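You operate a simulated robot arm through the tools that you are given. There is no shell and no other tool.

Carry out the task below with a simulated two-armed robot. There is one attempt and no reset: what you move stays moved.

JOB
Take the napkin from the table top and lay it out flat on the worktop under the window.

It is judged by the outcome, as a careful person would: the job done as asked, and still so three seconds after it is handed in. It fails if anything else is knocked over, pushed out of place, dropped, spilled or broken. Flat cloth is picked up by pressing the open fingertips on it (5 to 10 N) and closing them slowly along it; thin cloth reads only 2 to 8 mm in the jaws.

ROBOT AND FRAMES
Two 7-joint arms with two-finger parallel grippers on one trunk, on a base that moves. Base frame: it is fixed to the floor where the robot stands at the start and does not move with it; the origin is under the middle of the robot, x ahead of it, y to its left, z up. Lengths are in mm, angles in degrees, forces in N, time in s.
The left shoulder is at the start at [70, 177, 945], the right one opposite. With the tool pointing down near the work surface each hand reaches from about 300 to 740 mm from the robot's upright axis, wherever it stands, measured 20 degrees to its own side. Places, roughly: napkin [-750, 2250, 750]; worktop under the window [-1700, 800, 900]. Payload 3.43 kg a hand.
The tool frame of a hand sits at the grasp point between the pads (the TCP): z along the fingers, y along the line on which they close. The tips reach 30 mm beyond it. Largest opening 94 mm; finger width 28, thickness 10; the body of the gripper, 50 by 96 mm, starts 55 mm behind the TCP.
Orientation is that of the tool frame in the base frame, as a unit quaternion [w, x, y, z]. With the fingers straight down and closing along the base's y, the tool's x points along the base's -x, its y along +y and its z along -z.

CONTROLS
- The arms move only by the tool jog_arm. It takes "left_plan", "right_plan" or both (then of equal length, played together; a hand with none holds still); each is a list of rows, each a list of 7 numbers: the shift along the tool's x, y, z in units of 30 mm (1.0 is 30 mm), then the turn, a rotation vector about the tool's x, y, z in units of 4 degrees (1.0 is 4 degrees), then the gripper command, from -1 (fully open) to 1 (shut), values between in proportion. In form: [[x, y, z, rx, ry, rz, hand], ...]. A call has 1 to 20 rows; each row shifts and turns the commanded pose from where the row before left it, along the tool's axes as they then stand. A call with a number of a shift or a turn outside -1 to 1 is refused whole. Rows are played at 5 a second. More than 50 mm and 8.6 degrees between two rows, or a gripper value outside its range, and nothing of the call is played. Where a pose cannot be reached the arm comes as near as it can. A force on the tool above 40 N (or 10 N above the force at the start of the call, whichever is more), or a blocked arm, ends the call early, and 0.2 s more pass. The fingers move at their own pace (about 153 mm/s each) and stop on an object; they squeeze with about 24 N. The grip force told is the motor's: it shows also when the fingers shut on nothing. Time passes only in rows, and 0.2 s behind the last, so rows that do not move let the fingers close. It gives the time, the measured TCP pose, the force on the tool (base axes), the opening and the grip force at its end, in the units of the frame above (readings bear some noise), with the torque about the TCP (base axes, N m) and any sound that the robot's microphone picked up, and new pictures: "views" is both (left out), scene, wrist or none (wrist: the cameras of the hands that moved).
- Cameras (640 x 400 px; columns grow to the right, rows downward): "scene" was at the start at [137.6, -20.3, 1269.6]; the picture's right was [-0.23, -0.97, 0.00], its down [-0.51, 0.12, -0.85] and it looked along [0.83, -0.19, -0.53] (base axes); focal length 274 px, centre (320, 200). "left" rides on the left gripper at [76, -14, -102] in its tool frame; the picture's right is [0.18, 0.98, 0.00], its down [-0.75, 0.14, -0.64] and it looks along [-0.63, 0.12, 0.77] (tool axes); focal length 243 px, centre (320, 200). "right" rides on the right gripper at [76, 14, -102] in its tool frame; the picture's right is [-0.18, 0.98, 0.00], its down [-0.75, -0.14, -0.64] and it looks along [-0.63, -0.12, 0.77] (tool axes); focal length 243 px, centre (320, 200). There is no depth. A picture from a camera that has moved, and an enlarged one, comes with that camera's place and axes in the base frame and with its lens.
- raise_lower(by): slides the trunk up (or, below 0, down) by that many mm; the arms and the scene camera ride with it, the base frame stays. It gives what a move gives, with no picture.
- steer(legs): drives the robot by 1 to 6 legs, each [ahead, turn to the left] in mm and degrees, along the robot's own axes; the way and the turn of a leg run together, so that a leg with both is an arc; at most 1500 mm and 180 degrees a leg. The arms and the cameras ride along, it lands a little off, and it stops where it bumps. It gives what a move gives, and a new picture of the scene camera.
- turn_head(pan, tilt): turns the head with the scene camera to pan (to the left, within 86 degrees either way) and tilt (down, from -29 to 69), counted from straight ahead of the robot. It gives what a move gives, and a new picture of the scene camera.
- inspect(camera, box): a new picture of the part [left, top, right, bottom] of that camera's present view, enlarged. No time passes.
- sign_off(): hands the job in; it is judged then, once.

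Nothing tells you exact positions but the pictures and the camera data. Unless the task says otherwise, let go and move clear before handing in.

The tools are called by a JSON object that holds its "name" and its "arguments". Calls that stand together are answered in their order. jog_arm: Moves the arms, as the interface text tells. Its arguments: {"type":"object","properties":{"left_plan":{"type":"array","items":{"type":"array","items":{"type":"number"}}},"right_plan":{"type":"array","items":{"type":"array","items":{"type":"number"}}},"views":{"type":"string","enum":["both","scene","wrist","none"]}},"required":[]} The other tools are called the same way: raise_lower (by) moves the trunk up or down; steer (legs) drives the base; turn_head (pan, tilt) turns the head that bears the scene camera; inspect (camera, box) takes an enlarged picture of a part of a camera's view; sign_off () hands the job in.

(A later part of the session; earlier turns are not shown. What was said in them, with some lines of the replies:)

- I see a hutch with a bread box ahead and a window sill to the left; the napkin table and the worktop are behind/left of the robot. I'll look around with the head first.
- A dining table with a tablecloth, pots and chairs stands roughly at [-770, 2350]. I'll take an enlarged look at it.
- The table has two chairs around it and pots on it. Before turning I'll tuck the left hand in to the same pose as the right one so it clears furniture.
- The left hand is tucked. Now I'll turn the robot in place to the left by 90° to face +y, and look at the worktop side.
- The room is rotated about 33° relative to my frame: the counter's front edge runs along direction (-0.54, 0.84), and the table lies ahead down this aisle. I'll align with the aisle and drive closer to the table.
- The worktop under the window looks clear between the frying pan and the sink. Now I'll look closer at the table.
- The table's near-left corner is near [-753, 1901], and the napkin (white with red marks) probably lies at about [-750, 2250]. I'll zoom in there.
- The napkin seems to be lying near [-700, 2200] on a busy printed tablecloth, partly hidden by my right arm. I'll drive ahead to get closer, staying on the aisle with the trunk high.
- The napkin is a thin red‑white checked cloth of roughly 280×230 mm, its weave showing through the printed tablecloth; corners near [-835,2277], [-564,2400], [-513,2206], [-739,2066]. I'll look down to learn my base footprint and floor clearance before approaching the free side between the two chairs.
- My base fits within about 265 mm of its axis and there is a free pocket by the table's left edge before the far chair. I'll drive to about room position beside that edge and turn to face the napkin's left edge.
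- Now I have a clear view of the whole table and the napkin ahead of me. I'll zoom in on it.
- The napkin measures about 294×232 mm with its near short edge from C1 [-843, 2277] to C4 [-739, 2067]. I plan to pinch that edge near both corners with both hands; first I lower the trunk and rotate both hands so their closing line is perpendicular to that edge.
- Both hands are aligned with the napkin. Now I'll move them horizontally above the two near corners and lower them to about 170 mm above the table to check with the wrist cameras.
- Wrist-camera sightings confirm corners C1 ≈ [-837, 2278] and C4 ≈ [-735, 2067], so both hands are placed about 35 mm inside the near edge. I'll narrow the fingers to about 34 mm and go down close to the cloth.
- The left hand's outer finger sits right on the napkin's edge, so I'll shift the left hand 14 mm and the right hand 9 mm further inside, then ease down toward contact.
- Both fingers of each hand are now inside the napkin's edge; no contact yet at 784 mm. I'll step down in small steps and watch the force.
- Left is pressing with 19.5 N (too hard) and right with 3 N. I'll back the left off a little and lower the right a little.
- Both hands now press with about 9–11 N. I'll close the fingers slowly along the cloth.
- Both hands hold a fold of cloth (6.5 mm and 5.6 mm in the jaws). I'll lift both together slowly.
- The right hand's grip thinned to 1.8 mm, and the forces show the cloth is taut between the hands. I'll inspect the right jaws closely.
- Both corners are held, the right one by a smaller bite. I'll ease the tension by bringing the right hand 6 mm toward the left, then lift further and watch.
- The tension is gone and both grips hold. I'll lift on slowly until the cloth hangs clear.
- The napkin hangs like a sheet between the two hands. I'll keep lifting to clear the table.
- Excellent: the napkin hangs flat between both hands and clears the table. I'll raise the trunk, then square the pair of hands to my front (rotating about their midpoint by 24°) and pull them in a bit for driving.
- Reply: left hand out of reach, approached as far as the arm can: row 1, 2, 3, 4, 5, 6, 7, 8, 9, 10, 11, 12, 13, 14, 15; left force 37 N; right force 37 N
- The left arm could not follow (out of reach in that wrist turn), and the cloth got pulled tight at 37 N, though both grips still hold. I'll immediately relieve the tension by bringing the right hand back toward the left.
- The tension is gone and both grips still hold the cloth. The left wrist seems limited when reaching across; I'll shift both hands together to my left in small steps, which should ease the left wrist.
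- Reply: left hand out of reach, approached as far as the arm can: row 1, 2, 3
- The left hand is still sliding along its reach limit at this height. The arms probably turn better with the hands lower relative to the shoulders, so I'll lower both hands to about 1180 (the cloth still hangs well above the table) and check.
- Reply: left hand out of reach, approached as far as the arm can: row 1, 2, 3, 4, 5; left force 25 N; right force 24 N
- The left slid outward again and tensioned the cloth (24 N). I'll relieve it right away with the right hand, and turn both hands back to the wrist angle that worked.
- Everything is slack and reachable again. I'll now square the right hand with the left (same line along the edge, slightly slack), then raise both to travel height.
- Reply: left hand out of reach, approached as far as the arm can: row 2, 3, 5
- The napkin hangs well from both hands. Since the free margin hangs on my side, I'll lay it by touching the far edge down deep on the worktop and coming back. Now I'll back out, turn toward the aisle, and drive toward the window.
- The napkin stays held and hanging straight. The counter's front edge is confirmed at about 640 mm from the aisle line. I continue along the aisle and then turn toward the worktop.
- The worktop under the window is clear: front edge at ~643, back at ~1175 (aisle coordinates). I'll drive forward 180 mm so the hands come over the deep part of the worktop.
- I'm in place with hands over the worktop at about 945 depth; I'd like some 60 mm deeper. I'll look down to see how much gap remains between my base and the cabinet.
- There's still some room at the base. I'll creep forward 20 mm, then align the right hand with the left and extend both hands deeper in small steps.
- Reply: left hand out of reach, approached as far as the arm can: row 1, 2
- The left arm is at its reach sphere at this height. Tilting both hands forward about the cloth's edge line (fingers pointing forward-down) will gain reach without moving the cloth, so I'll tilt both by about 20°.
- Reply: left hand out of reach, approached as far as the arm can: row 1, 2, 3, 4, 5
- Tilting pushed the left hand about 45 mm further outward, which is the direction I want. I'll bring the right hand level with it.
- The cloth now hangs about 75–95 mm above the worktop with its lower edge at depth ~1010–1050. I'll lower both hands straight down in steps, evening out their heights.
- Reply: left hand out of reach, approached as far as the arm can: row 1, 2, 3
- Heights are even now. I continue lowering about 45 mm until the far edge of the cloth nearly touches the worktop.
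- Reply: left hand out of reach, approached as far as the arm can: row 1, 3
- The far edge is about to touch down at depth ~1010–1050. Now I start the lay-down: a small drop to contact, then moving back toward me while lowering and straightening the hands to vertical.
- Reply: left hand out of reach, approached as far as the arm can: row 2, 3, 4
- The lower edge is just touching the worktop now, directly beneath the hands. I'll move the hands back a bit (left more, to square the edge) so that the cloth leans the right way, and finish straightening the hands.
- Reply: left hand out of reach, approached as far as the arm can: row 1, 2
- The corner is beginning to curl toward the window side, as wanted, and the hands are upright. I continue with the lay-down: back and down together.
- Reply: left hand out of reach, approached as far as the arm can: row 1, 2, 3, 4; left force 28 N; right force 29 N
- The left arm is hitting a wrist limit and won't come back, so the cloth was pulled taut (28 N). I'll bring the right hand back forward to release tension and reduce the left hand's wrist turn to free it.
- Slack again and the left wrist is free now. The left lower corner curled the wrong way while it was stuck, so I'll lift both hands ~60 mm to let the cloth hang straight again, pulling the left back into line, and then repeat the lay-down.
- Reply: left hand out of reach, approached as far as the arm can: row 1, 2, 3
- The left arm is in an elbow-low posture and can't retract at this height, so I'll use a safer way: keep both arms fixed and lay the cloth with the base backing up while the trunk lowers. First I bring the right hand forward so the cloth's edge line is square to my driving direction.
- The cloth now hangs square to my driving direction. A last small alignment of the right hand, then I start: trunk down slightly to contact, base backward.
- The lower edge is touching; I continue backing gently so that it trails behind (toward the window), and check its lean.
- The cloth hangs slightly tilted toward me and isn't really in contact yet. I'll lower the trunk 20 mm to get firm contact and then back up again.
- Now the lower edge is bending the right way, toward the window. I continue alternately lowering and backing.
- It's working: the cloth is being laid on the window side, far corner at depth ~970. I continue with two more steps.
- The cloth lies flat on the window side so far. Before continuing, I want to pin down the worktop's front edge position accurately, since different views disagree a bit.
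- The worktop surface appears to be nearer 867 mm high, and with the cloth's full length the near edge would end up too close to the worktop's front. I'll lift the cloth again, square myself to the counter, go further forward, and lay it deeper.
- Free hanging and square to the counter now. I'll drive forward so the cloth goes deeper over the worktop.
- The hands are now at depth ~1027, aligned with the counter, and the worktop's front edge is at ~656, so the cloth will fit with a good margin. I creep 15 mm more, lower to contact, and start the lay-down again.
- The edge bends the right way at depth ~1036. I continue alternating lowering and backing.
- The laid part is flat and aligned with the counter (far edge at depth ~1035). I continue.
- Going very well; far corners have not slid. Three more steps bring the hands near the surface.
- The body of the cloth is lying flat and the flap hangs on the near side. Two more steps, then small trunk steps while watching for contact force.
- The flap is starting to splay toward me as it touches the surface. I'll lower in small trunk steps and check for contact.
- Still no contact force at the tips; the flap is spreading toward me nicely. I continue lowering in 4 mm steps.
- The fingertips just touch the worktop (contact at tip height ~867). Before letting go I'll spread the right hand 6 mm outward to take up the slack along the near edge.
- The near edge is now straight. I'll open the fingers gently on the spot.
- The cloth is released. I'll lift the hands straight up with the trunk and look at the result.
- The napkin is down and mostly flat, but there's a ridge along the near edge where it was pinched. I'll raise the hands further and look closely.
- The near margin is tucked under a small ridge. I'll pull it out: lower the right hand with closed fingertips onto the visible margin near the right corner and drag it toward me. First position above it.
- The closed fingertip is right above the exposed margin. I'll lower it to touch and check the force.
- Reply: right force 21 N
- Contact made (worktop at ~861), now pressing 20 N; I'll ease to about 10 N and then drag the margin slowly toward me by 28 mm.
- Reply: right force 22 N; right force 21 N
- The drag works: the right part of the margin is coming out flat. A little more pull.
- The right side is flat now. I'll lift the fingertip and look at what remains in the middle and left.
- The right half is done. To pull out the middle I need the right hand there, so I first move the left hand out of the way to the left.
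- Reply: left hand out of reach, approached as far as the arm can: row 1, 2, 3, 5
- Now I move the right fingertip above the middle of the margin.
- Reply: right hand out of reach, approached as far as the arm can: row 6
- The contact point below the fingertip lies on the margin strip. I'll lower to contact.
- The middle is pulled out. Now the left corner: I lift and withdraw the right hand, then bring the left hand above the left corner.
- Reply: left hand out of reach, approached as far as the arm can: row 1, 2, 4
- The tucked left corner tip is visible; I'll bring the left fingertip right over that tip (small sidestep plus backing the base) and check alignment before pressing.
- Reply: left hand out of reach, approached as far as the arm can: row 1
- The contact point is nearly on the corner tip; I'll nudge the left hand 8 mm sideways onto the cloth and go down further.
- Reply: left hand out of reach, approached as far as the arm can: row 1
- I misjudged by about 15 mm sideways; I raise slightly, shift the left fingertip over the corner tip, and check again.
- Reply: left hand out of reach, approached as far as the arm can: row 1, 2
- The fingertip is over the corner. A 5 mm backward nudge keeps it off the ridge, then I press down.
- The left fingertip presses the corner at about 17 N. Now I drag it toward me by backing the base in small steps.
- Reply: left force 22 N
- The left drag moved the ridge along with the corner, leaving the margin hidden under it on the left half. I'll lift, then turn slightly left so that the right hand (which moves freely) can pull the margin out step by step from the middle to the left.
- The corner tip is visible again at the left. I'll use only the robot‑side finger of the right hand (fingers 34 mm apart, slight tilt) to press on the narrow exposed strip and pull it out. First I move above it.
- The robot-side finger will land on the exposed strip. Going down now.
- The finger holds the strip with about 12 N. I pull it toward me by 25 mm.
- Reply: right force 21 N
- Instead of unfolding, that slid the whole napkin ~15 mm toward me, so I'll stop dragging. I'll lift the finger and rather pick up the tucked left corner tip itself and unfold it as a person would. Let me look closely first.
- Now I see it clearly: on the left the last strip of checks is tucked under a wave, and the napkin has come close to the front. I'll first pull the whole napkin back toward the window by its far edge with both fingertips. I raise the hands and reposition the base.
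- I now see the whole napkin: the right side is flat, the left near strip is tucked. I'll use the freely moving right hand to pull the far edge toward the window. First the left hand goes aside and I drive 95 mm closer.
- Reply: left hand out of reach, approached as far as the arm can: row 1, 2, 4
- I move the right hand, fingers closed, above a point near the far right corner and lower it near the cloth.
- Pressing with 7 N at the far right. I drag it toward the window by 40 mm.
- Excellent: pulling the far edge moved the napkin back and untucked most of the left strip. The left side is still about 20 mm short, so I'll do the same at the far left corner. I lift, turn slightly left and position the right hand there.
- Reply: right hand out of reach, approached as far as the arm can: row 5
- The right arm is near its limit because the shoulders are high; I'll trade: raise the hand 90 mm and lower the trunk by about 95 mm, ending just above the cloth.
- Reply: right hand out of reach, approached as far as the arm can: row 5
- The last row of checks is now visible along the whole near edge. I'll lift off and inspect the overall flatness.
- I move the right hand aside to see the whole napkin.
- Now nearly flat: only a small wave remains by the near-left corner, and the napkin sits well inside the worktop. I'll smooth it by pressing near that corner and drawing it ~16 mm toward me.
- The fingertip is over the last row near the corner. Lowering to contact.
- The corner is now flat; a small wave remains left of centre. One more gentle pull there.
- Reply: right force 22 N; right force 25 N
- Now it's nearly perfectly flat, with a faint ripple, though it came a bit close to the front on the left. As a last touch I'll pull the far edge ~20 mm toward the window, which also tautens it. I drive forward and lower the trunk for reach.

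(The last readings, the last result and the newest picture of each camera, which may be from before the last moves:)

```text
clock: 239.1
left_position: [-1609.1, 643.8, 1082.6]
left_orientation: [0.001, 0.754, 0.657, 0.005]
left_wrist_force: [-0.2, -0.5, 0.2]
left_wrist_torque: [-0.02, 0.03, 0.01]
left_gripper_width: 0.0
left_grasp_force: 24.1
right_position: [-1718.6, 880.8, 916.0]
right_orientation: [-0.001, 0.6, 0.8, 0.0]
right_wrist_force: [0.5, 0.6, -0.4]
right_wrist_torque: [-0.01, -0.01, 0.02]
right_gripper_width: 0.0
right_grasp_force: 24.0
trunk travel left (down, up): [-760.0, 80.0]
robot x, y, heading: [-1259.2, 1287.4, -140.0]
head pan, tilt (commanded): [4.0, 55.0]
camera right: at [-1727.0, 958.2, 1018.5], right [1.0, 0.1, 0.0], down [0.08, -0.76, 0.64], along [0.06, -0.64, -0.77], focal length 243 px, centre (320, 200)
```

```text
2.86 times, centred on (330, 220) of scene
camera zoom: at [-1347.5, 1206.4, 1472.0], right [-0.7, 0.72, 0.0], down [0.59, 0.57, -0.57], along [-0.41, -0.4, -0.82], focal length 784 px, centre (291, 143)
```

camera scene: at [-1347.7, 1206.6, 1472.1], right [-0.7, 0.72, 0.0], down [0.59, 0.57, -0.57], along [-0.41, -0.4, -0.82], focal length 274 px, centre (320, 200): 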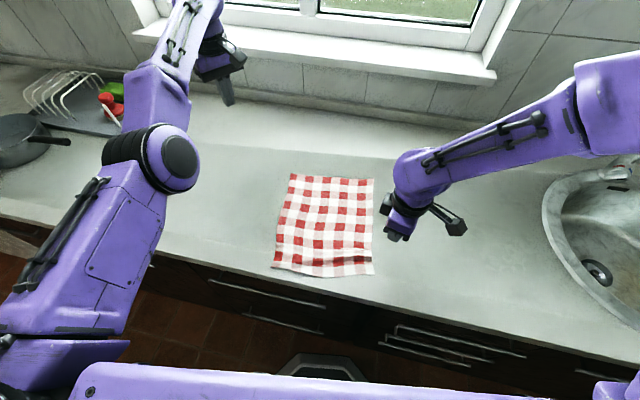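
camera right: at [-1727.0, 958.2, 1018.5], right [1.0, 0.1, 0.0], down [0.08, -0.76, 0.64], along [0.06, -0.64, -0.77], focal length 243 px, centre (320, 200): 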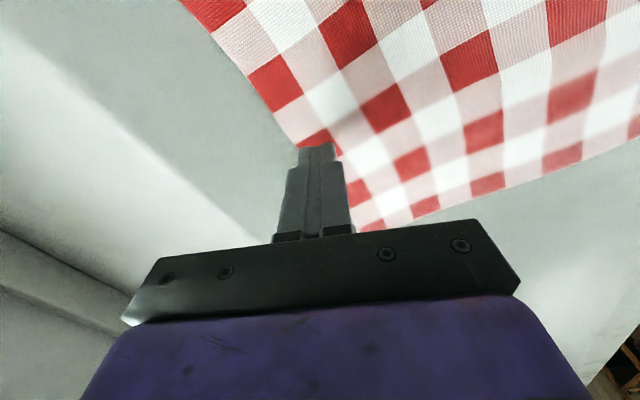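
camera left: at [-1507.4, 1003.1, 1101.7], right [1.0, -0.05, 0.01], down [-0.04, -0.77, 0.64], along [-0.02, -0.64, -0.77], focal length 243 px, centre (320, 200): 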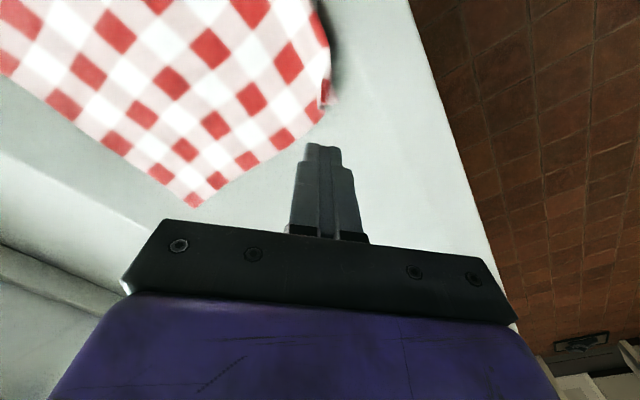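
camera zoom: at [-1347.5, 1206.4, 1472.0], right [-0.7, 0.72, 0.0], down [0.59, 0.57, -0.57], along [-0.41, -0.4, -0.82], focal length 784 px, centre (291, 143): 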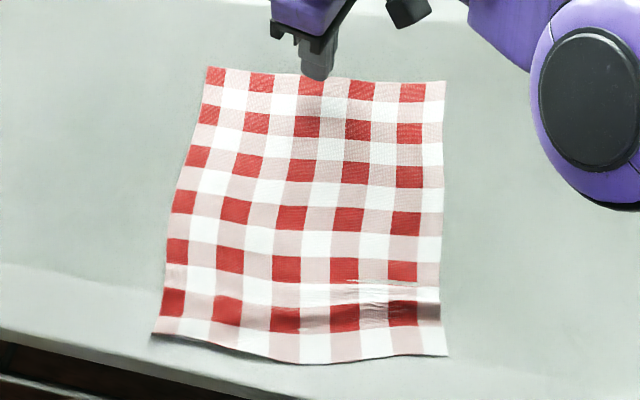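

{"name": "jog_arm", "arguments": {"right_plan": [[0, 0.2, 0.4, 0, 0, 0, 1], [0, 0, 0.4, 0, 0, 0, 1], [0, 0, 0, 0, 0, 0, 1]], "views": "none"}}

{"name": "jog_arm", "arguments": {"right_plan": [[0, 0, 0.05, 0, 0, 0, 1], [0, 0, 0, 0, 0, 0, 1]], "views": "none"}}

{"name": "jog_arm", "arguments": {"right_plan": [[0, 0, 0.03, 0, 0, 0, 1], [0, 0, 0, 0, 0, 0, 1]], "views": "none"}}

```text
clock: 239.9
left_position: [-1608.2, 642.6, 1082.7]
left_orientation: [0.0, 0.753, 0.658, 0.004]
left_wrist_force: [0.5, 0.1, 0.3]
left_wrist_torque: [0.03, 0.0, -0.02]
left_gripper_width: 0.2
left_grasp_force: 24.1
right_position: [-1713.0, 881.9, 891.6]
right_orientation: [-0.002, 0.599, 0.8, 0.0]
right_wrist_force: [0.4, 0.2, -0.2]
right_wrist_torque: [-0.02, 0.02, 0.01]
right_gripper_width: 0.1
right_grasp_force: 23.7
trunk travel left (down, up): [-760.0, 80.0]
robot x, y, heading: [-1257.6, 1287.9, -139.8]
head pan, tilt (commanded): [4.0, 55.0]
```

```text
clock: 240.5
left_position: [-1609.1, 643.5, 1082.9]
left_orientation: [0.001, 0.754, 0.657, 0.004]
left_wrist_force: [0.7, -0.1, -1.1]
left_wrist_torque: [0.02, 0.01, -0.01]
left_gripper_width: 0.0
left_grasp_force: 23.7
right_position: [-1714.2, 881.7, 890.8]
right_orientation: [-0.001, 0.6, 0.8, -0.002]
right_wrist_force: [0.1, -0.5, 7.6]
right_wrist_torque: [-0.07, 0.01, 0.02]
right_gripper_width: 0.0
right_grasp_force: 23.4
trunk travel left (down, up): [-760.0, 80.0]
robot x, y, heading: [-1257.0, 1287.4, -140.0]
head pan, tilt (commanded): [4.0, 55.0]
```

```text
clock: 241.1
left_position: [-1607.6, 642.8, 1084.1]
left_orientation: [0.001, 0.754, 0.657, 0.003]
left_wrist_force: [-0.6, 0.0, 0.2]
left_wrist_torque: [-0.04, 0.01, 0.01]
left_gripper_width: 0.1
left_grasp_force: 23.8
right_position: [-1713.1, 882.4, 891.2]
right_orientation: [-0.001, 0.6, 0.8, -0.003]
right_wrist_force: [-1.6, -3.0, 16.6]
right_wrist_torque: [-0.07, 0.02, 0.0]
right_gripper_width: 0.1
right_grasp_force: 24.2
trunk travel left (down, up): [-760.0, 80.0]
robot x, y, heading: [-1260.4, 1286.3, -139.7]
head pan, tilt (commanded): [4.0, 55.0]
```

Pressing; now I pull the far edge 30 mm toward the window.

{"name": "jog_arm", "arguments": {"right_plan": [[-0.063, -0.154, -0.015, 0, 0, 0, 1], [-0.063, -0.154, 0, 0, 0, 0, 1], [-0.063, -0.154, 0, 0, 0, 0, 1], [-0.063, -0.154, 0, 0, 0, 0, 1], [-0.063, -0.154, 0, 0, 0, 0, 1], [-0.063, -0.154, 0, 0, 0, 0, 1], [0, 0, 0, 0, 0, 0, 1]], "views": "none"}}

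{"name": "inspect", "arguments": {"camera": "scene", "box": [240, 150, 420, 290]}}

```text
clock: 242.7
left_position: [-1608.0, 643.7, 1083.8]
left_orientation: [0.001, 0.753, 0.658, 0.004]
left_wrist_force: [0.3, -0.3, -0.6]
left_wrist_torque: [-0.01, -0.01, 0.01]
left_gripper_width: 0.1
left_grasp_force: 24.2
right_position: [-1729.8, 872.7, 890.5]
right_orientation: [-0.001, 0.6, 0.8, -0.001]
right_wrist_force: [2.2, -1.4, 13.2]
right_wrist_torque: [-0.1, -0.05, 0.03]
right_gripper_width: 0.3
right_grasp_force: 24.2
right hand out of reach, approached as far as the arm can: row 5, 6
trunk travel left (down, up): [-760.0, 80.0]
robot x, y, heading: [-1257.9, 1286.0, -139.6]
head pan, tilt (commanded): [4.0, 55.0]
```

```text
2.86 times, centred on (330, 220) of scene
camera zoom: at [-1345.2, 1207.8, 1472.3], right [-0.7, 0.72, 0.0], down [0.59, 0.57, -0.57], along [-0.41, -0.4, -0.82], focal length 784 px, centre (291, 143)
```

zoom: 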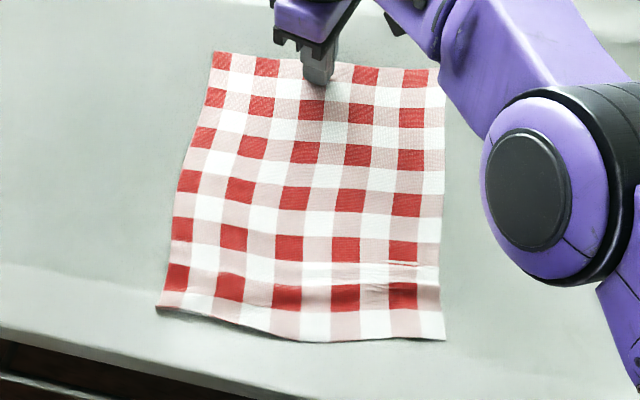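

The napkin is pulled back and looks flat. I lift the hand straight up and away, and inspect closely.

{"name": "jog_arm", "arguments": {"right_plan": [[0, 0, -0.3, 0, 0, 0, 1], [0, 0, -0.8, 0, 0, 0, 1], [0, 0, -0.9, 0, 0, 0, 1], [0.3, 0.3, -0.9, 0, 0, 0, 1], [0.9, 0.3, -0.7, 0, 0, 0, 1], [0.9, 0.3, -0.5, 0, 0, 0, 1], [0.9, 0.3, 0, 0, 0, 0, 1], [0.9, 0.2, 0, 0, 0, 0, 1], [0.9, 0, 0, 0, 0, 0, 1], [0.9, 0, 0, 0, 0, 0, 1], [0.9, 0, 0, 0, 0, 0, 1], [0.9, 0, 0, 0, 0, 0, 1], [0.9, 0, 0, 0, 0, 0, 1]], "views": "scene"}}

{"name": "inspect", "arguments": {"camera": "scene", "box": [250, 160, 400, 275]}}

{"name": "inspect", "arguments": {"camera": "scene", "box": [280, 220, 390, 275]}}

```text
clock: 245.5
left_position: [-1609.0, 644.7, 1082.4]
left_orientation: [0.002, 0.754, 0.657, 0.003]
left_wrist_force: [0.2, 0.1, -0.8]
left_wrist_torque: [0.0, 0.0, 0.0]
left_gripper_width: 0.1
left_grasp_force: 23.7
right_position: [-1761.7, 1127.4, 1014.0]
right_orientation: [0.0, 0.601, 0.8, -0.001]
right_wrist_force: [0.0, 0.0, 0.5]
right_wrist_torque: [-0.03, -0.02, 0.04]
right_gripper_width: 0.0
right_grasp_force: 24.2
trunk travel left (down, up): [-760.0, 80.0]
robot x, y, heading: [-1259.0, 1287.4, -139.9]
head pan, tilt (commanded): [4.0, 55.0]
camera scene: at [-1347.9, 1208.1, 1472.1], right [-0.7, 0.72, 0.0], down [0.59, 0.57, -0.57], along [-0.41, -0.4, -0.82], focal length 274 px, centre (320, 200)
```

scene: 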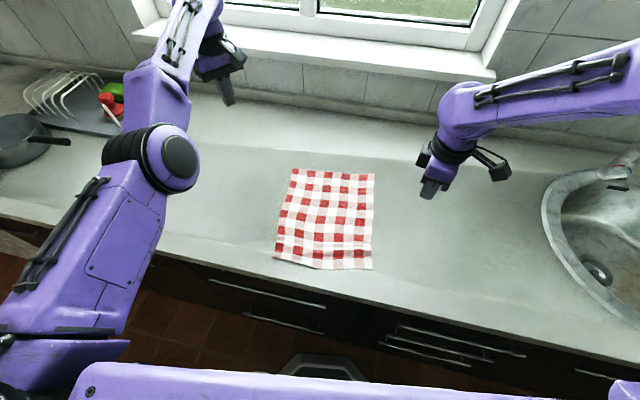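

```text
3.48 times, centred on (325, 218) of scene
camera zoom: at [-1347.9, 1208.1, 1472.1], right [-0.7, 0.72, 0.0], down [0.59, 0.57, -0.57], along [-0.41, -0.4, -0.82], focal length 955 px, centre (303, 139)
```

zoom: 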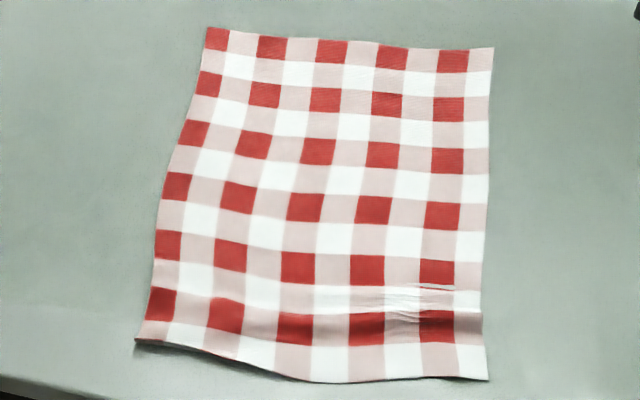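

```text
5.82 times, centred on (335, 248) of scene
camera zoom: at [-1347.9, 1208.1, 1472.1], right [-0.7, 0.72, 0.0], down [0.59, 0.57, -0.57], along [-0.41, -0.4, -0.82], focal length 1597 px, centre (233, -76)
```

zoom: 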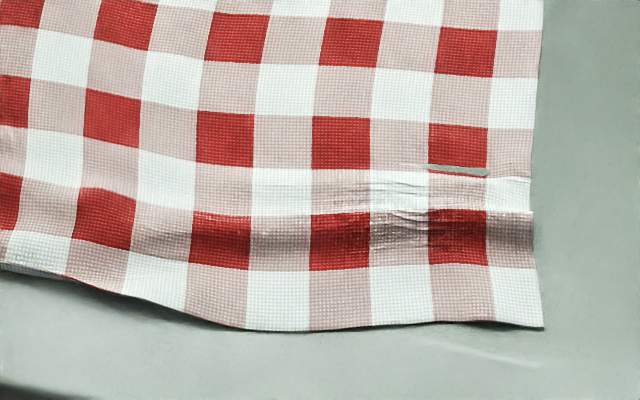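

It's flat apart from a faint ripple by the near edge. I'll do one last light smoothing on the near right and near left, then finish. Backing up for comfortable reach.

{"name": "steer", "arguments": {"legs": [[-120, 0]]}}

{"name": "inspect", "arguments": {"camera": "scene", "box": [250, 120, 400, 235]}}

```text
clock: 246.8
left_position: [-1516.2, 720.9, 1082.1]
left_orientation: [0.001, 0.753, 0.658, 0.004]
left_wrist_force: [0.0, 0.9, 0.5]
left_wrist_torque: [0.02, 0.03, -0.03]
left_gripper_width: 0.0
left_grasp_force: 23.7
right_position: [-1670.2, 1204.5, 1013.2]
right_orientation: [-0.001, 0.6, 0.8, 0.0]
right_wrist_force: [1.0, 0.1, 0.3]
right_wrist_torque: [0.02, -0.01, 0.01]
right_gripper_width: 0.3
right_grasp_force: 23.9
trunk travel left (down, up): [-760.0, 80.0]
robot x, y, heading: [-1163.9, 1367.3, -140.0]
head pan, tilt (commanded): [4.0, 55.0]
camera scene: at [-1256.4, 1283.9, 1472.0], right [-0.7, 0.72, 0.0], down [0.59, 0.57, -0.57], along [-0.41, -0.4, -0.82], focal length 274 px, centre (320, 200)
```

scene: 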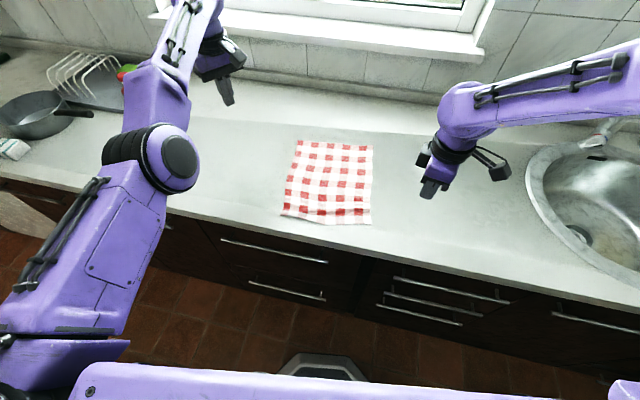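

```text
3.48 times, centred on (325, 178) of scene
camera zoom: at [-1256.4, 1283.9, 1472.0], right [-0.7, 0.72, 0.0], down [0.59, 0.57, -0.57], along [-0.41, -0.4, -0.82], focal length 955 px, centre (303, 278)
```

zoom: 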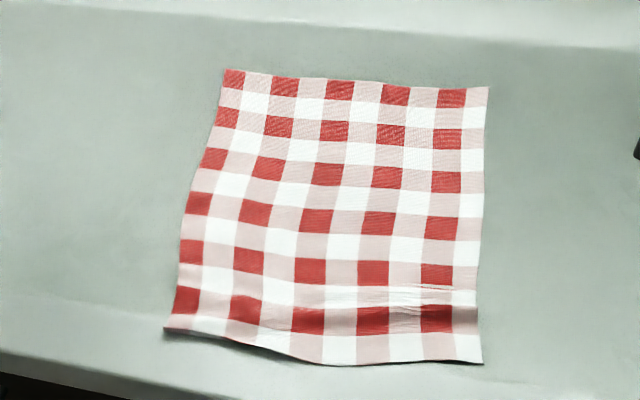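

{"name": "jog_arm", "arguments": {"right_plan": [[-0.807, 0.3, 0, 0, 0, 0, 1], [-0.807, 0.3, 0, 0, 0, 0, 1], [-0.807, 0.3, 0, 0, 0, 0, 1], [-0.807, 0.3, 0, 0, 0, 0, 1], [-0.807, 0.3, 0, 0, 0, 0, 1], [0, 0, 0.83, 0, 0, 0, 1], [0, 0, 0.83, 0, 0, 0, 1], [0, 0, 0.83, 0, 0, 0, 1], [0, 0, 0, 0, 0, 0, 1]], "views": "wrist"}}

{"name": "inspect", "arguments": {"camera": "right", "box": [200, 40, 440, 190]}}

```text
clock: 248.8
left_position: [-1516.8, 721.6, 1082.1]
left_orientation: [0.001, 0.753, 0.658, 0.004]
left_wrist_force: [0.1, -0.1, -0.9]
left_wrist_torque: [0.03, 0.01, 0.01]
left_gripper_width: 0.1
left_grasp_force: 23.9
right_position: [-1593.3, 1099.4, 937.3]
right_orientation: [-0.002, 0.6, 0.8, 0.0]
right_wrist_force: [0.5, 0.2, 0.2]
right_wrist_torque: [0.02, 0.02, 0.01]
right_gripper_width: 0.0
right_grasp_force: 23.7
trunk travel left (down, up): [-760.0, 80.0]
robot x, y, heading: [-1164.0, 1369.5, -140.0]
head pan, tilt (commanded): [4.0, 55.0]
camera right: at [-1601.5, 1177.2, 1040.9], right [1.0, 0.1, 0.0], down [0.08, -0.76, 0.64], along [0.06, -0.64, -0.77], focal length 243 px, centre (320, 200)
```

right: 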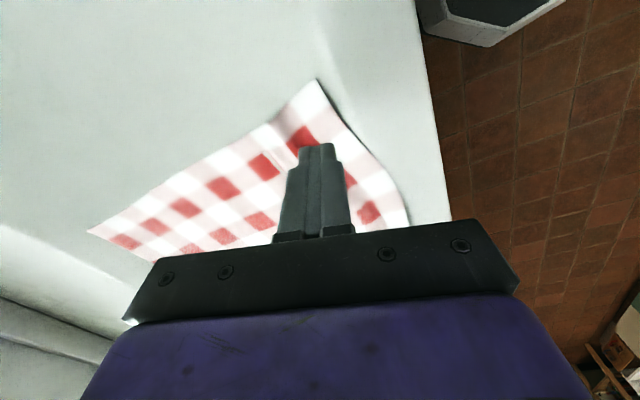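

```text
2.67 times, centred on (320, 115) of right
camera zoom: at [-1601.5, 1177.2, 1040.9], right [1.0, 0.1, 0.0], down [0.08, -0.76, 0.64], along [0.06, -0.64, -0.77], focal length 647 px, centre (320, 427)
```

zoom: 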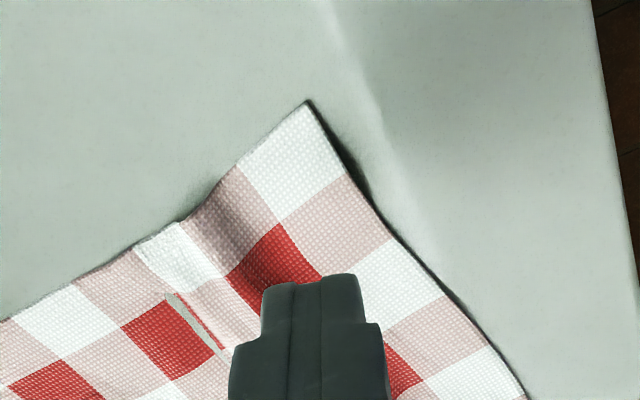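

{"name": "jog_arm", "arguments": {"right_plan": [[0, 0.2, 0.75, 0, 0, 0, 1], [0, 0, 0.74, 0, 0, 0, 1], [0, 0, 0.05, 0, 0, 0, 1], [0, 0, 0, 0, 0, 0, 1]], "views": "none"}}

{"name": "jog_arm", "arguments": {"right_plan": [[0, 0, 0.04, 0, 0, 0, 1], [0, 0, 0, 0, 0, 0, 1]], "views": "none"}}

{"name": "jog_arm", "arguments": {"right_plan": [[0, 0, 0.04, 0, 0, 0, 1], [0, 0, 0, 0, 0, 0, 1]], "views": "none"}}

```text
clock: 249.8
left_position: [-1517.4, 720.4, 1081.2]
left_orientation: [0.001, 0.753, 0.658, 0.005]
left_wrist_force: [-0.4, 0.0, -0.3]
left_wrist_torque: [0.03, -0.01, 0.01]
left_gripper_width: 0.2
left_grasp_force: 24.2
right_position: [-1587.2, 1101.5, 891.7]
right_orientation: [-0.001, 0.6, 0.8, 0.0]
right_wrist_force: [0.2, 0.1, 0.7]
right_wrist_torque: [0.01, -0.04, -0.03]
right_gripper_width: 0.0
right_grasp_force: 23.9
trunk travel left (down, up): [-760.0, 80.0]
robot x, y, heading: [-1164.7, 1364.7, -139.9]
head pan, tilt (commanded): [4.0, 55.0]
```

```text
clock: 250.4
left_position: [-1517.3, 720.9, 1082.2]
left_orientation: [0.001, 0.753, 0.658, 0.004]
left_wrist_force: [-1.0, 0.3, -0.7]
left_wrist_torque: [-0.01, 0.04, 0.0]
left_gripper_width: 0.1
left_grasp_force: 23.7
right_position: [-1587.5, 1100.3, 891.0]
right_orientation: [-0.001, 0.599, 0.8, -0.002]
right_wrist_force: [-1.4, -0.6, 7.1]
right_wrist_torque: [0.02, 0.04, 0.0]
right_gripper_width: 0.2
right_grasp_force: 23.7
trunk travel left (down, up): [-760.0, 80.0]
robot x, y, heading: [-1166.5, 1366.7, -139.9]
head pan, tilt (commanded): [4.0, 55.0]
```

```text
clock: 251.0
left_position: [-1517.4, 721.1, 1084.2]
left_orientation: [0.002, 0.753, 0.658, 0.003]
left_wrist_force: [0.2, -0.5, -0.5]
left_wrist_torque: [0.05, 0.04, 0.01]
left_gripper_width: 0.0
left_grasp_force: 23.9
right_position: [-1587.6, 1101.4, 891.7]
right_orientation: [-0.001, 0.601, 0.8, -0.002]
right_wrist_force: [-3.8, -0.3, 21.6]
right_wrist_torque: [0.06, 0.08, -0.01]
right_gripper_width: 0.0
right_grasp_force: 24.0
trunk travel left (down, up): [-760.0, 80.0]
robot x, y, heading: [-1163.9, 1365.4, -139.7]
head pan, tilt (commanded): [4.0, 55.0]
```

{"name": "jog_arm", "arguments": {"right_plan": [[0.05, 0.124, -0.025, 0, 0, 0, 1], [0.05, 0.124, 0, 0, 0, 0, 1], [0, 0, 0, 0, 0, 0, 1], [0, 0, -0.3, 0, 0, 0, 1], [0, 0, -0.7, 0, 0, 0, 1], [0, 0, -0.7, 0, 0, 0, 1]], "views": "none"}}

{"name": "inspect", "arguments": {"camera": "right", "box": [200, 40, 440, 190]}}

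{"name": "inspect", "arguments": {"camera": "scene", "box": [250, 120, 400, 235]}}

```text
clock: 252.4
left_position: [-1517.2, 719.5, 1083.3]
left_orientation: [0.001, 0.753, 0.658, 0.004]
left_wrist_force: [-0.7, 1.1, 0.2]
left_wrist_torque: [0.03, 0.04, 0.01]
left_gripper_width: 0.0
left_grasp_force: 23.5
right_position: [-1580.7, 1106.8, 941.6]
right_orientation: [-0.001, 0.6, 0.8, 0.0]
right_wrist_force: [0.2, 0.4, -0.5]
right_wrist_torque: [-0.04, -0.03, 0.01]
right_gripper_width: 0.0
right_grasp_force: 23.4
trunk travel left (down, up): [-760.0, 80.0]
robot x, y, heading: [-1170.4, 1366.6, -139.8]
head pan, tilt (commanded): [4.0, 55.0]
```

```text
2.67 times, centred on (320, 115) of right
camera zoom: at [-1589.4, 1184.1, 1044.4], right [1.0, 0.1, 0.0], down [0.08, -0.76, 0.64], along [0.06, -0.64, -0.77], focal length 647 px, centre (320, 427)
```

zoom: 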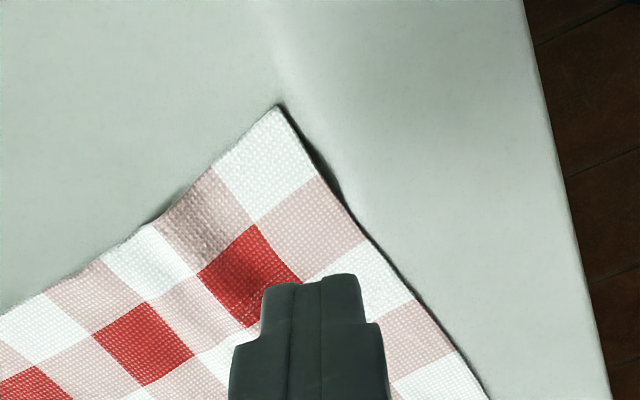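

```text
3.48 times, centred on (325, 178) of scene
camera zoom: at [-1256.2, 1284.0, 1472.0], right [-0.7, 0.72, 0.0], down [0.59, 0.57, -0.57], along [-0.41, -0.4, -0.82], focal length 955 px, centre (303, 278)
```

zoom: 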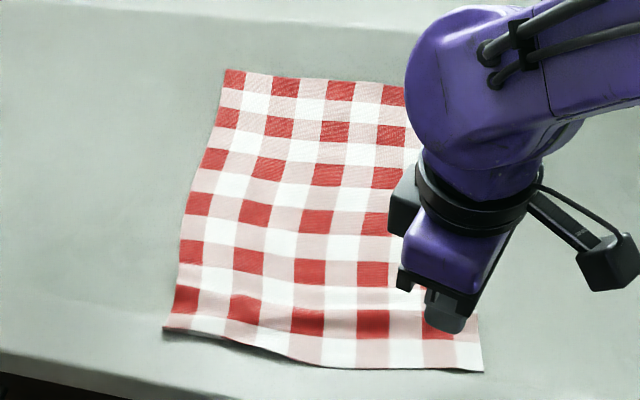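

The right side is smooth. Now the same light touch near the left corner.

{"name": "jog_arm", "arguments": {"right_plan": [[-0.862, 0.262, 0, 0, 0, 0, 1], [-0.862, 0.262, 0, 0, 0, 0, 1], [-0.862, 0.262, 0, 0, 0, 0, 1], [-0.862, 0.262, 0, 0, 0, 0, 1], [-0.862, 0.262, 0, 0, 0, 0, 1], [-0.862, 0.262, 0, 0, 0, 0, 1], [0, 0, 0, 0, 0, 0, 1]], "views": "wrist"}}

{"name": "inspect", "arguments": {"camera": "right", "box": [200, 40, 440, 190]}}

```text
clock: 254.0
left_position: [-1517.2, 720.0, 1082.0]
left_orientation: [0.001, 0.753, 0.658, 0.004]
left_wrist_force: [0.3, -0.5, 0.2]
left_wrist_torque: [0.0, 0.01, 0.04]
left_gripper_width: 0.0
left_grasp_force: 23.5
right_position: [-1497.0, 968.9, 943.1]
right_orientation: [0.002, 0.605, 0.796, 0.0]
right_wrist_force: [-0.3, -0.6, 0.0]
right_wrist_torque: [0.04, 0.05, 0.0]
right_gripper_width: 0.1
right_grasp_force: 24.1
trunk travel left (down, up): [-760.0, 80.0]
robot x, y, heading: [-1163.7, 1363.9, -139.6]
head pan, tilt (commanded): [4.0, 55.0]
camera right: at [-1505.4, 1048.2, 1047.0], right [1.0, 0.09, 0.0], down [0.07, -0.76, 0.64], along [0.06, -0.64, -0.76], focal length 243 px, centre (320, 200)
```

right: 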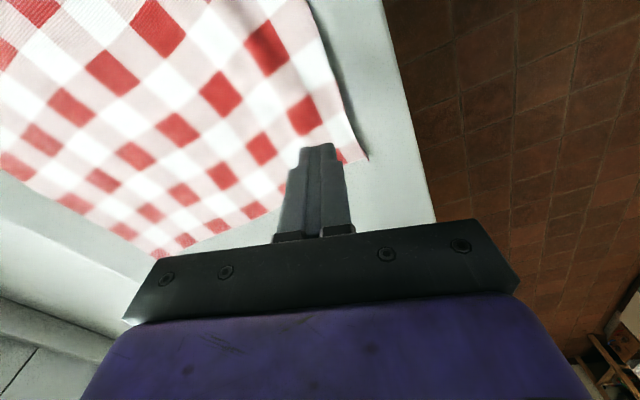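

```text
2.67 times, centred on (320, 115) of right
camera zoom: at [-1505.4, 1048.2, 1047.0], right [1.0, 0.09, 0.0], down [0.07, -0.76, 0.64], along [0.06, -0.64, -0.76], focal length 647 px, centre (320, 427)
```

zoom: 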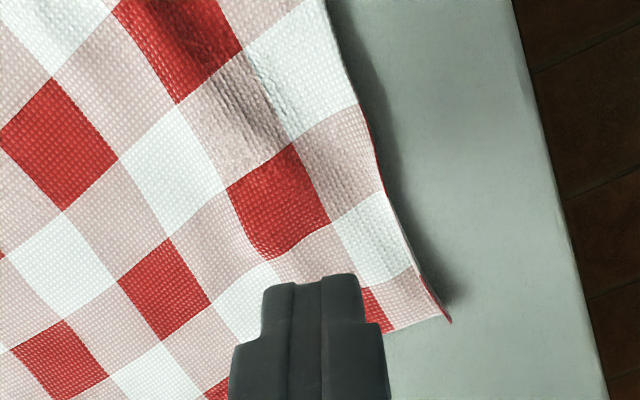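

{"name": "jog_arm", "arguments": {"right_plan": [[0, 0.3, 0.75, 0, 0, 0, 1], [0, 0, 0.9, 0, 0, 0, 1], [0, 0, 0.06, 0, 0, 0, 1], [0, 0, 0, 0, 0, 0, 1]], "views": "none"}}

{"name": "jog_arm", "arguments": {"right_plan": [[0, 0, 0.04, 0, 0, 0, 1], [0, 0, 0, 0, 0, 0, 1]], "views": "none"}}

```text
clock: 255.0
left_position: [-1515.6, 721.4, 1082.6]
left_orientation: [0.001, 0.753, 0.658, 0.003]
left_wrist_force: [0.2, 0.1, 0.1]
left_wrist_torque: [-0.01, 0.01, 0.02]
left_gripper_width: 0.0
left_grasp_force: 23.9
right_position: [-1482.1, 973.0, 891.3]
right_orientation: [-0.001, 0.6, 0.8, -0.002]
right_wrist_force: [1.2, -1.1, 12.7]
right_wrist_torque: [-0.02, -0.06, 0.01]
right_gripper_width: 0.0
right_grasp_force: 24.3
trunk travel left (down, up): [-760.0, 80.0]
robot x, y, heading: [-1169.4, 1366.7, -139.6]
head pan, tilt (commanded): [4.0, 55.0]
```

```text
clock: 255.6
left_position: [-1517.0, 720.5, 1084.8]
left_orientation: [0.001, 0.753, 0.657, 0.003]
left_wrist_force: [0.1, -0.5, 0.2]
left_wrist_torque: [0.0, 0.0, -0.01]
left_gripper_width: 0.0
left_grasp_force: 23.6
right_position: [-1483.1, 973.3, 891.1]
right_orientation: [-0.001, 0.6, 0.8, -0.003]
right_wrist_force: [-0.9, -3.8, 25.2]
right_wrist_torque: [-0.01, -0.06, -0.01]
right_gripper_width: 0.3
right_grasp_force: 24.1
trunk travel left (down, up): [-760.0, 80.0]
robot x, y, heading: [-1167.5, 1367.7, -139.9]
head pan, tilt (commanded): [4.0, 55.0]
```

{"name": "jog_arm", "arguments": {"right_plan": [[0.05, 0.124, -0.04, 0, 0, 0, 1], [0.05, 0.124, 0, 0, 0, 0, 1], [0, 0, 0, 0, 0, 0, 1], [0, 0, -0.3, 0, 0, 0, 1], [0, 0, -0.8, 0, 0, 0, 1], [0, 0, -0.9, 0, 0, 0, 1], [0.5, 0.3, -0.9, 0, 0, 0, 1], [0.9, 0.3, -0.6, 0, 0, 0, 1], [0.9, 0.3, 0, 0, 0, 0, 1], [0.9, 0.2, 0, 0, 0, 0, 1], [0.9, 0, 0, 0, 0, 0, 1], [0.9, 0, 0, 0, 0, 0, 1], [0.9, 0, 0, 0, 0, 0, 1], [0.9, 0, 0, 0, 0, 0, 1], [0.9, 0, 0, 0, 0, 0, 1]], "views": "scene"}}

{"name": "inspect", "arguments": {"camera": "scene", "box": [250, 120, 400, 235]}}

{"name": "inspect", "arguments": {"camera": "scene", "box": [275, 180, 385, 235]}}

```text
clock: 258.8
left_position: [-1518.2, 720.9, 1082.8]
left_orientation: [0.001, 0.753, 0.658, 0.004]
left_wrist_force: [0.3, -0.9, -1.1]
left_wrist_torque: [-0.01, -0.01, -0.03]
left_gripper_width: 0.0
left_grasp_force: 23.9
right_position: [-1509.7, 1210.6, 995.3]
right_orientation: [0.0, 0.6, 0.8, 0.0]
right_wrist_force: [0.2, 0.0, 0.7]
right_wrist_torque: [0.0, 0.01, -0.01]
right_gripper_width: 0.0
right_grasp_force: 24.2
trunk travel left (down, up): [-760.0, 80.0]
robot x, y, heading: [-1167.9, 1363.1, -139.9]
head pan, tilt (commanded): [4.0, 55.0]
camera scene: at [-1256.7, 1285.0, 1472.1], right [-0.7, 0.72, 0.0], down [0.59, 0.57, -0.57], along [-0.41, -0.4, -0.82], focal length 274 px, centre (320, 200)
```

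scene: 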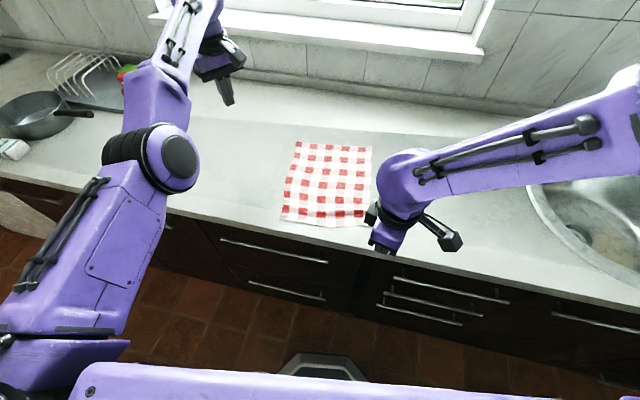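

```text
3.48 times, centred on (325, 178) of scene
camera zoom: at [-1256.7, 1285.0, 1472.1], right [-0.7, 0.72, 0.0], down [0.59, 0.57, -0.57], along [-0.41, -0.4, -0.82], focal length 955 px, centre (303, 278)
```

zoom: 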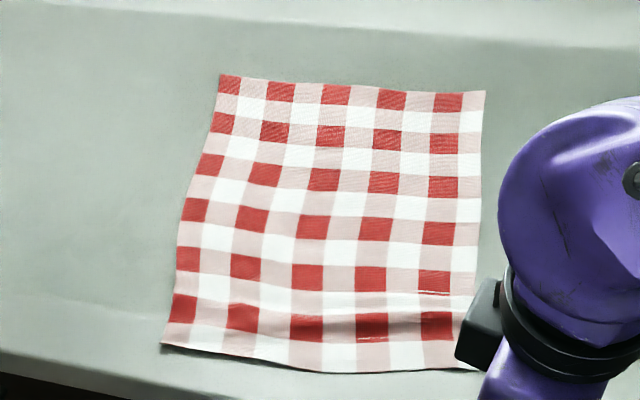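

```text
5.82 times, centred on (330, 208) of scene
camera zoom: at [-1256.7, 1285.0, 1472.1], right [-0.7, 0.72, 0.0], down [0.59, 0.57, -0.57], along [-0.41, -0.4, -0.82], focal length 1597 px, centre (262, 156)
```

zoom: 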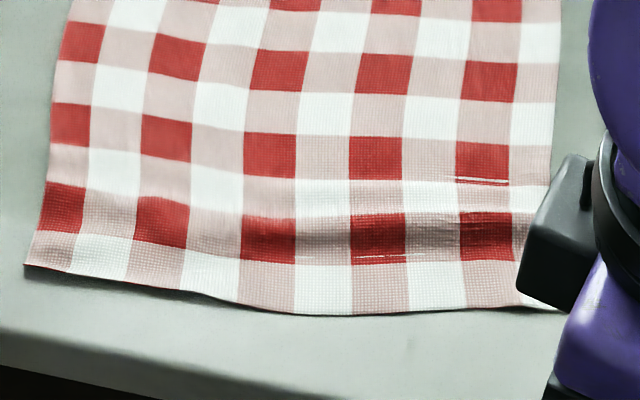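

The napkin now lies flat and square on the worktop, well inside its edge. I raise the hands and back away clear of it.

{"name": "raise_lower", "arguments": {"by": 75}}

{"name": "steer", "arguments": {"legs": [[-220, 0]]}}

{"name": "turn_head", "arguments": {"pan": 0, "tilt": 40}}

{"name": "inspect", "arguments": {"camera": "scene", "box": [240, 130, 420, 260]}}

```text
clock: 259.9
left_position: [-1517.9, 719.7, 1157.8]
left_orientation: [0.001, 0.753, 0.658, 0.004]
left_wrist_force: [-0.2, -0.5, -0.3]
left_wrist_torque: [0.0, 0.02, -0.02]
left_gripper_width: 0.0
left_grasp_force: 23.7
right_position: [-1510.1, 1208.6, 1069.3]
right_orientation: [-0.001, 0.6, 0.8, -0.001]
right_wrist_force: [0.4, -0.1, -0.4]
right_wrist_torque: [0.04, 0.02, 0.0]
right_gripper_width: 0.0
right_grasp_force: 23.9
trunk travel left (down, up): [-835.0, 5.0]
robot x, y, heading: [-1167.1, 1362.5, -139.9]
head pan, tilt (commanded): [4.0, 55.0]
```

```text
clock: 261.6
left_position: [-1352.5, 860.8, 1155.2]
left_orientation: [0.002, 0.754, 0.657, 0.005]
left_wrist_force: [-0.6, 0.2, 0.6]
left_wrist_torque: [0.02, 0.02, 0.01]
left_gripper_width: 0.0
left_grasp_force: 24.6
right_position: [-1344.6, 1348.1, 1070.6]
right_orientation: [-0.001, 0.6, 0.8, 0.0]
right_wrist_force: [0.2, -0.7, 0.5]
right_wrist_torque: [0.03, 0.03, 0.03]
right_gripper_width: 0.0
right_grasp_force: 23.9
trunk travel left (down, up): [-835.0, 5.0]
robot x, y, heading: [-998.5, 1507.1, -139.7]
head pan, tilt (commanded): [4.0, 55.0]
camera scene: at [-1090.9, 1423.4, 1546.8], right [-0.7, 0.72, 0.0], down [0.59, 0.57, -0.57], along [-0.41, -0.4, -0.82], focal length 274 px, centre (320, 200)
```

scene: 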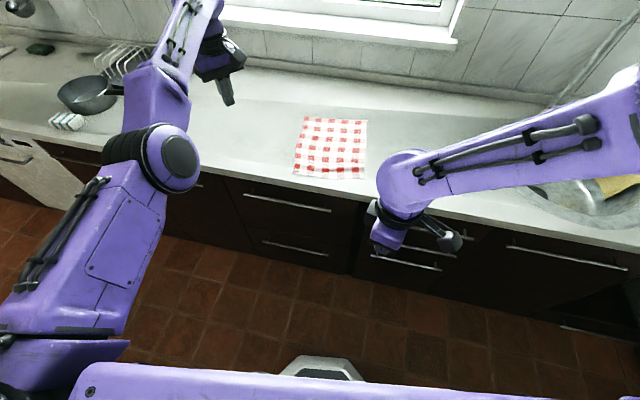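

```text
clock: 262.3
left_position: [-1350.3, 862.0, 1157.6]
left_orientation: [0.002, 0.753, 0.658, 0.005]
left_wrist_force: [0.0, 0.0, 0.3]
left_wrist_torque: [-0.01, 0.0, -0.03]
left_gripper_width: 0.0
left_grasp_force: 24.3
right_position: [-1341.9, 1350.5, 1070.7]
right_orientation: [-0.001, 0.601, 0.799, -0.001]
right_wrist_force: [0.3, -1.2, 0.1]
right_wrist_torque: [-0.01, 0.0, 0.02]
right_gripper_width: 0.0
right_grasp_force: 23.6
trunk travel left (down, up): [-835.0, 5.0]
robot x, y, heading: [-1001.4, 1509.3, -140.2]
head pan, tilt (commanded): [0.0, 40.0]
camera scene: at [-1101.3, 1421.5, 1567.8], right [-0.64, 0.76, 0.0], down [0.49, 0.41, -0.77], along [-0.59, -0.49, -0.64], focal length 274 px, centre (320, 200)
```

scene: 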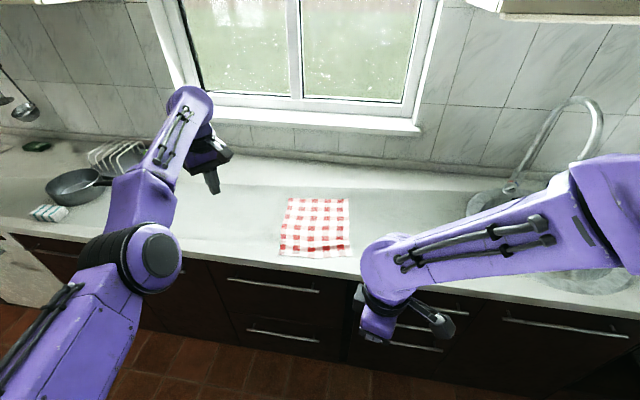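

```text
3.08 times, centred on (330, 195) of scene
camera zoom: at [-1101.3, 1421.5, 1567.8], right [-0.64, 0.76, 0.0], down [0.49, 0.41, -0.77], along [-0.59, -0.49, -0.64], focal length 844 px, centre (289, 215)
```

zoom: 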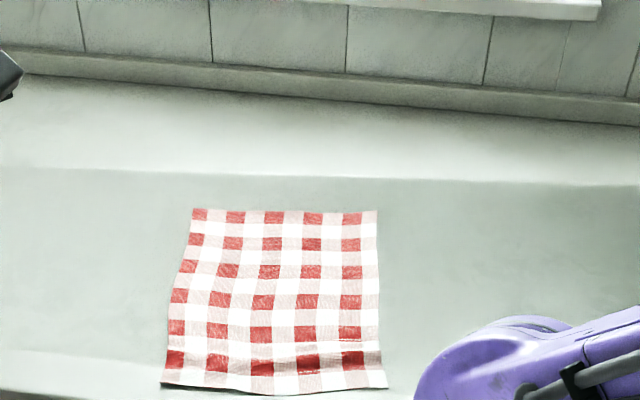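

The napkin lies flat on the worktop under the window, both hands are empty and clear, and I saw nothing else out of place. I'm handing the job in.

{"name": "sign_off", "arguments": {}}

```text
The job is handed in.
```

The napkin is off the table and laid out flat on the worktop under the window, and the job is handed in. By my camera estimates its near edge is roughly 40 to 70 mm back from the worktop's front edge.

- **Flatness:** It took several passes to get it flat. The near edge tucked under when I first released it, so I drew the cloth out by pressing and pulling at the far and near edges. A very faint ripple remains near the front edge.
- **Handling:** While carrying it I hit the left arm's reach limit a few times, which pulled the cloth taut at up to about 37 N. Both grips held, and I saw no damage in the pictures.
- **Everything else:** I saw nothing knocked or moved, and nothing bumped while driving. I did not go back to look at the dining table and chairs after leaving them. Both hands are empty and clear of the worktop.
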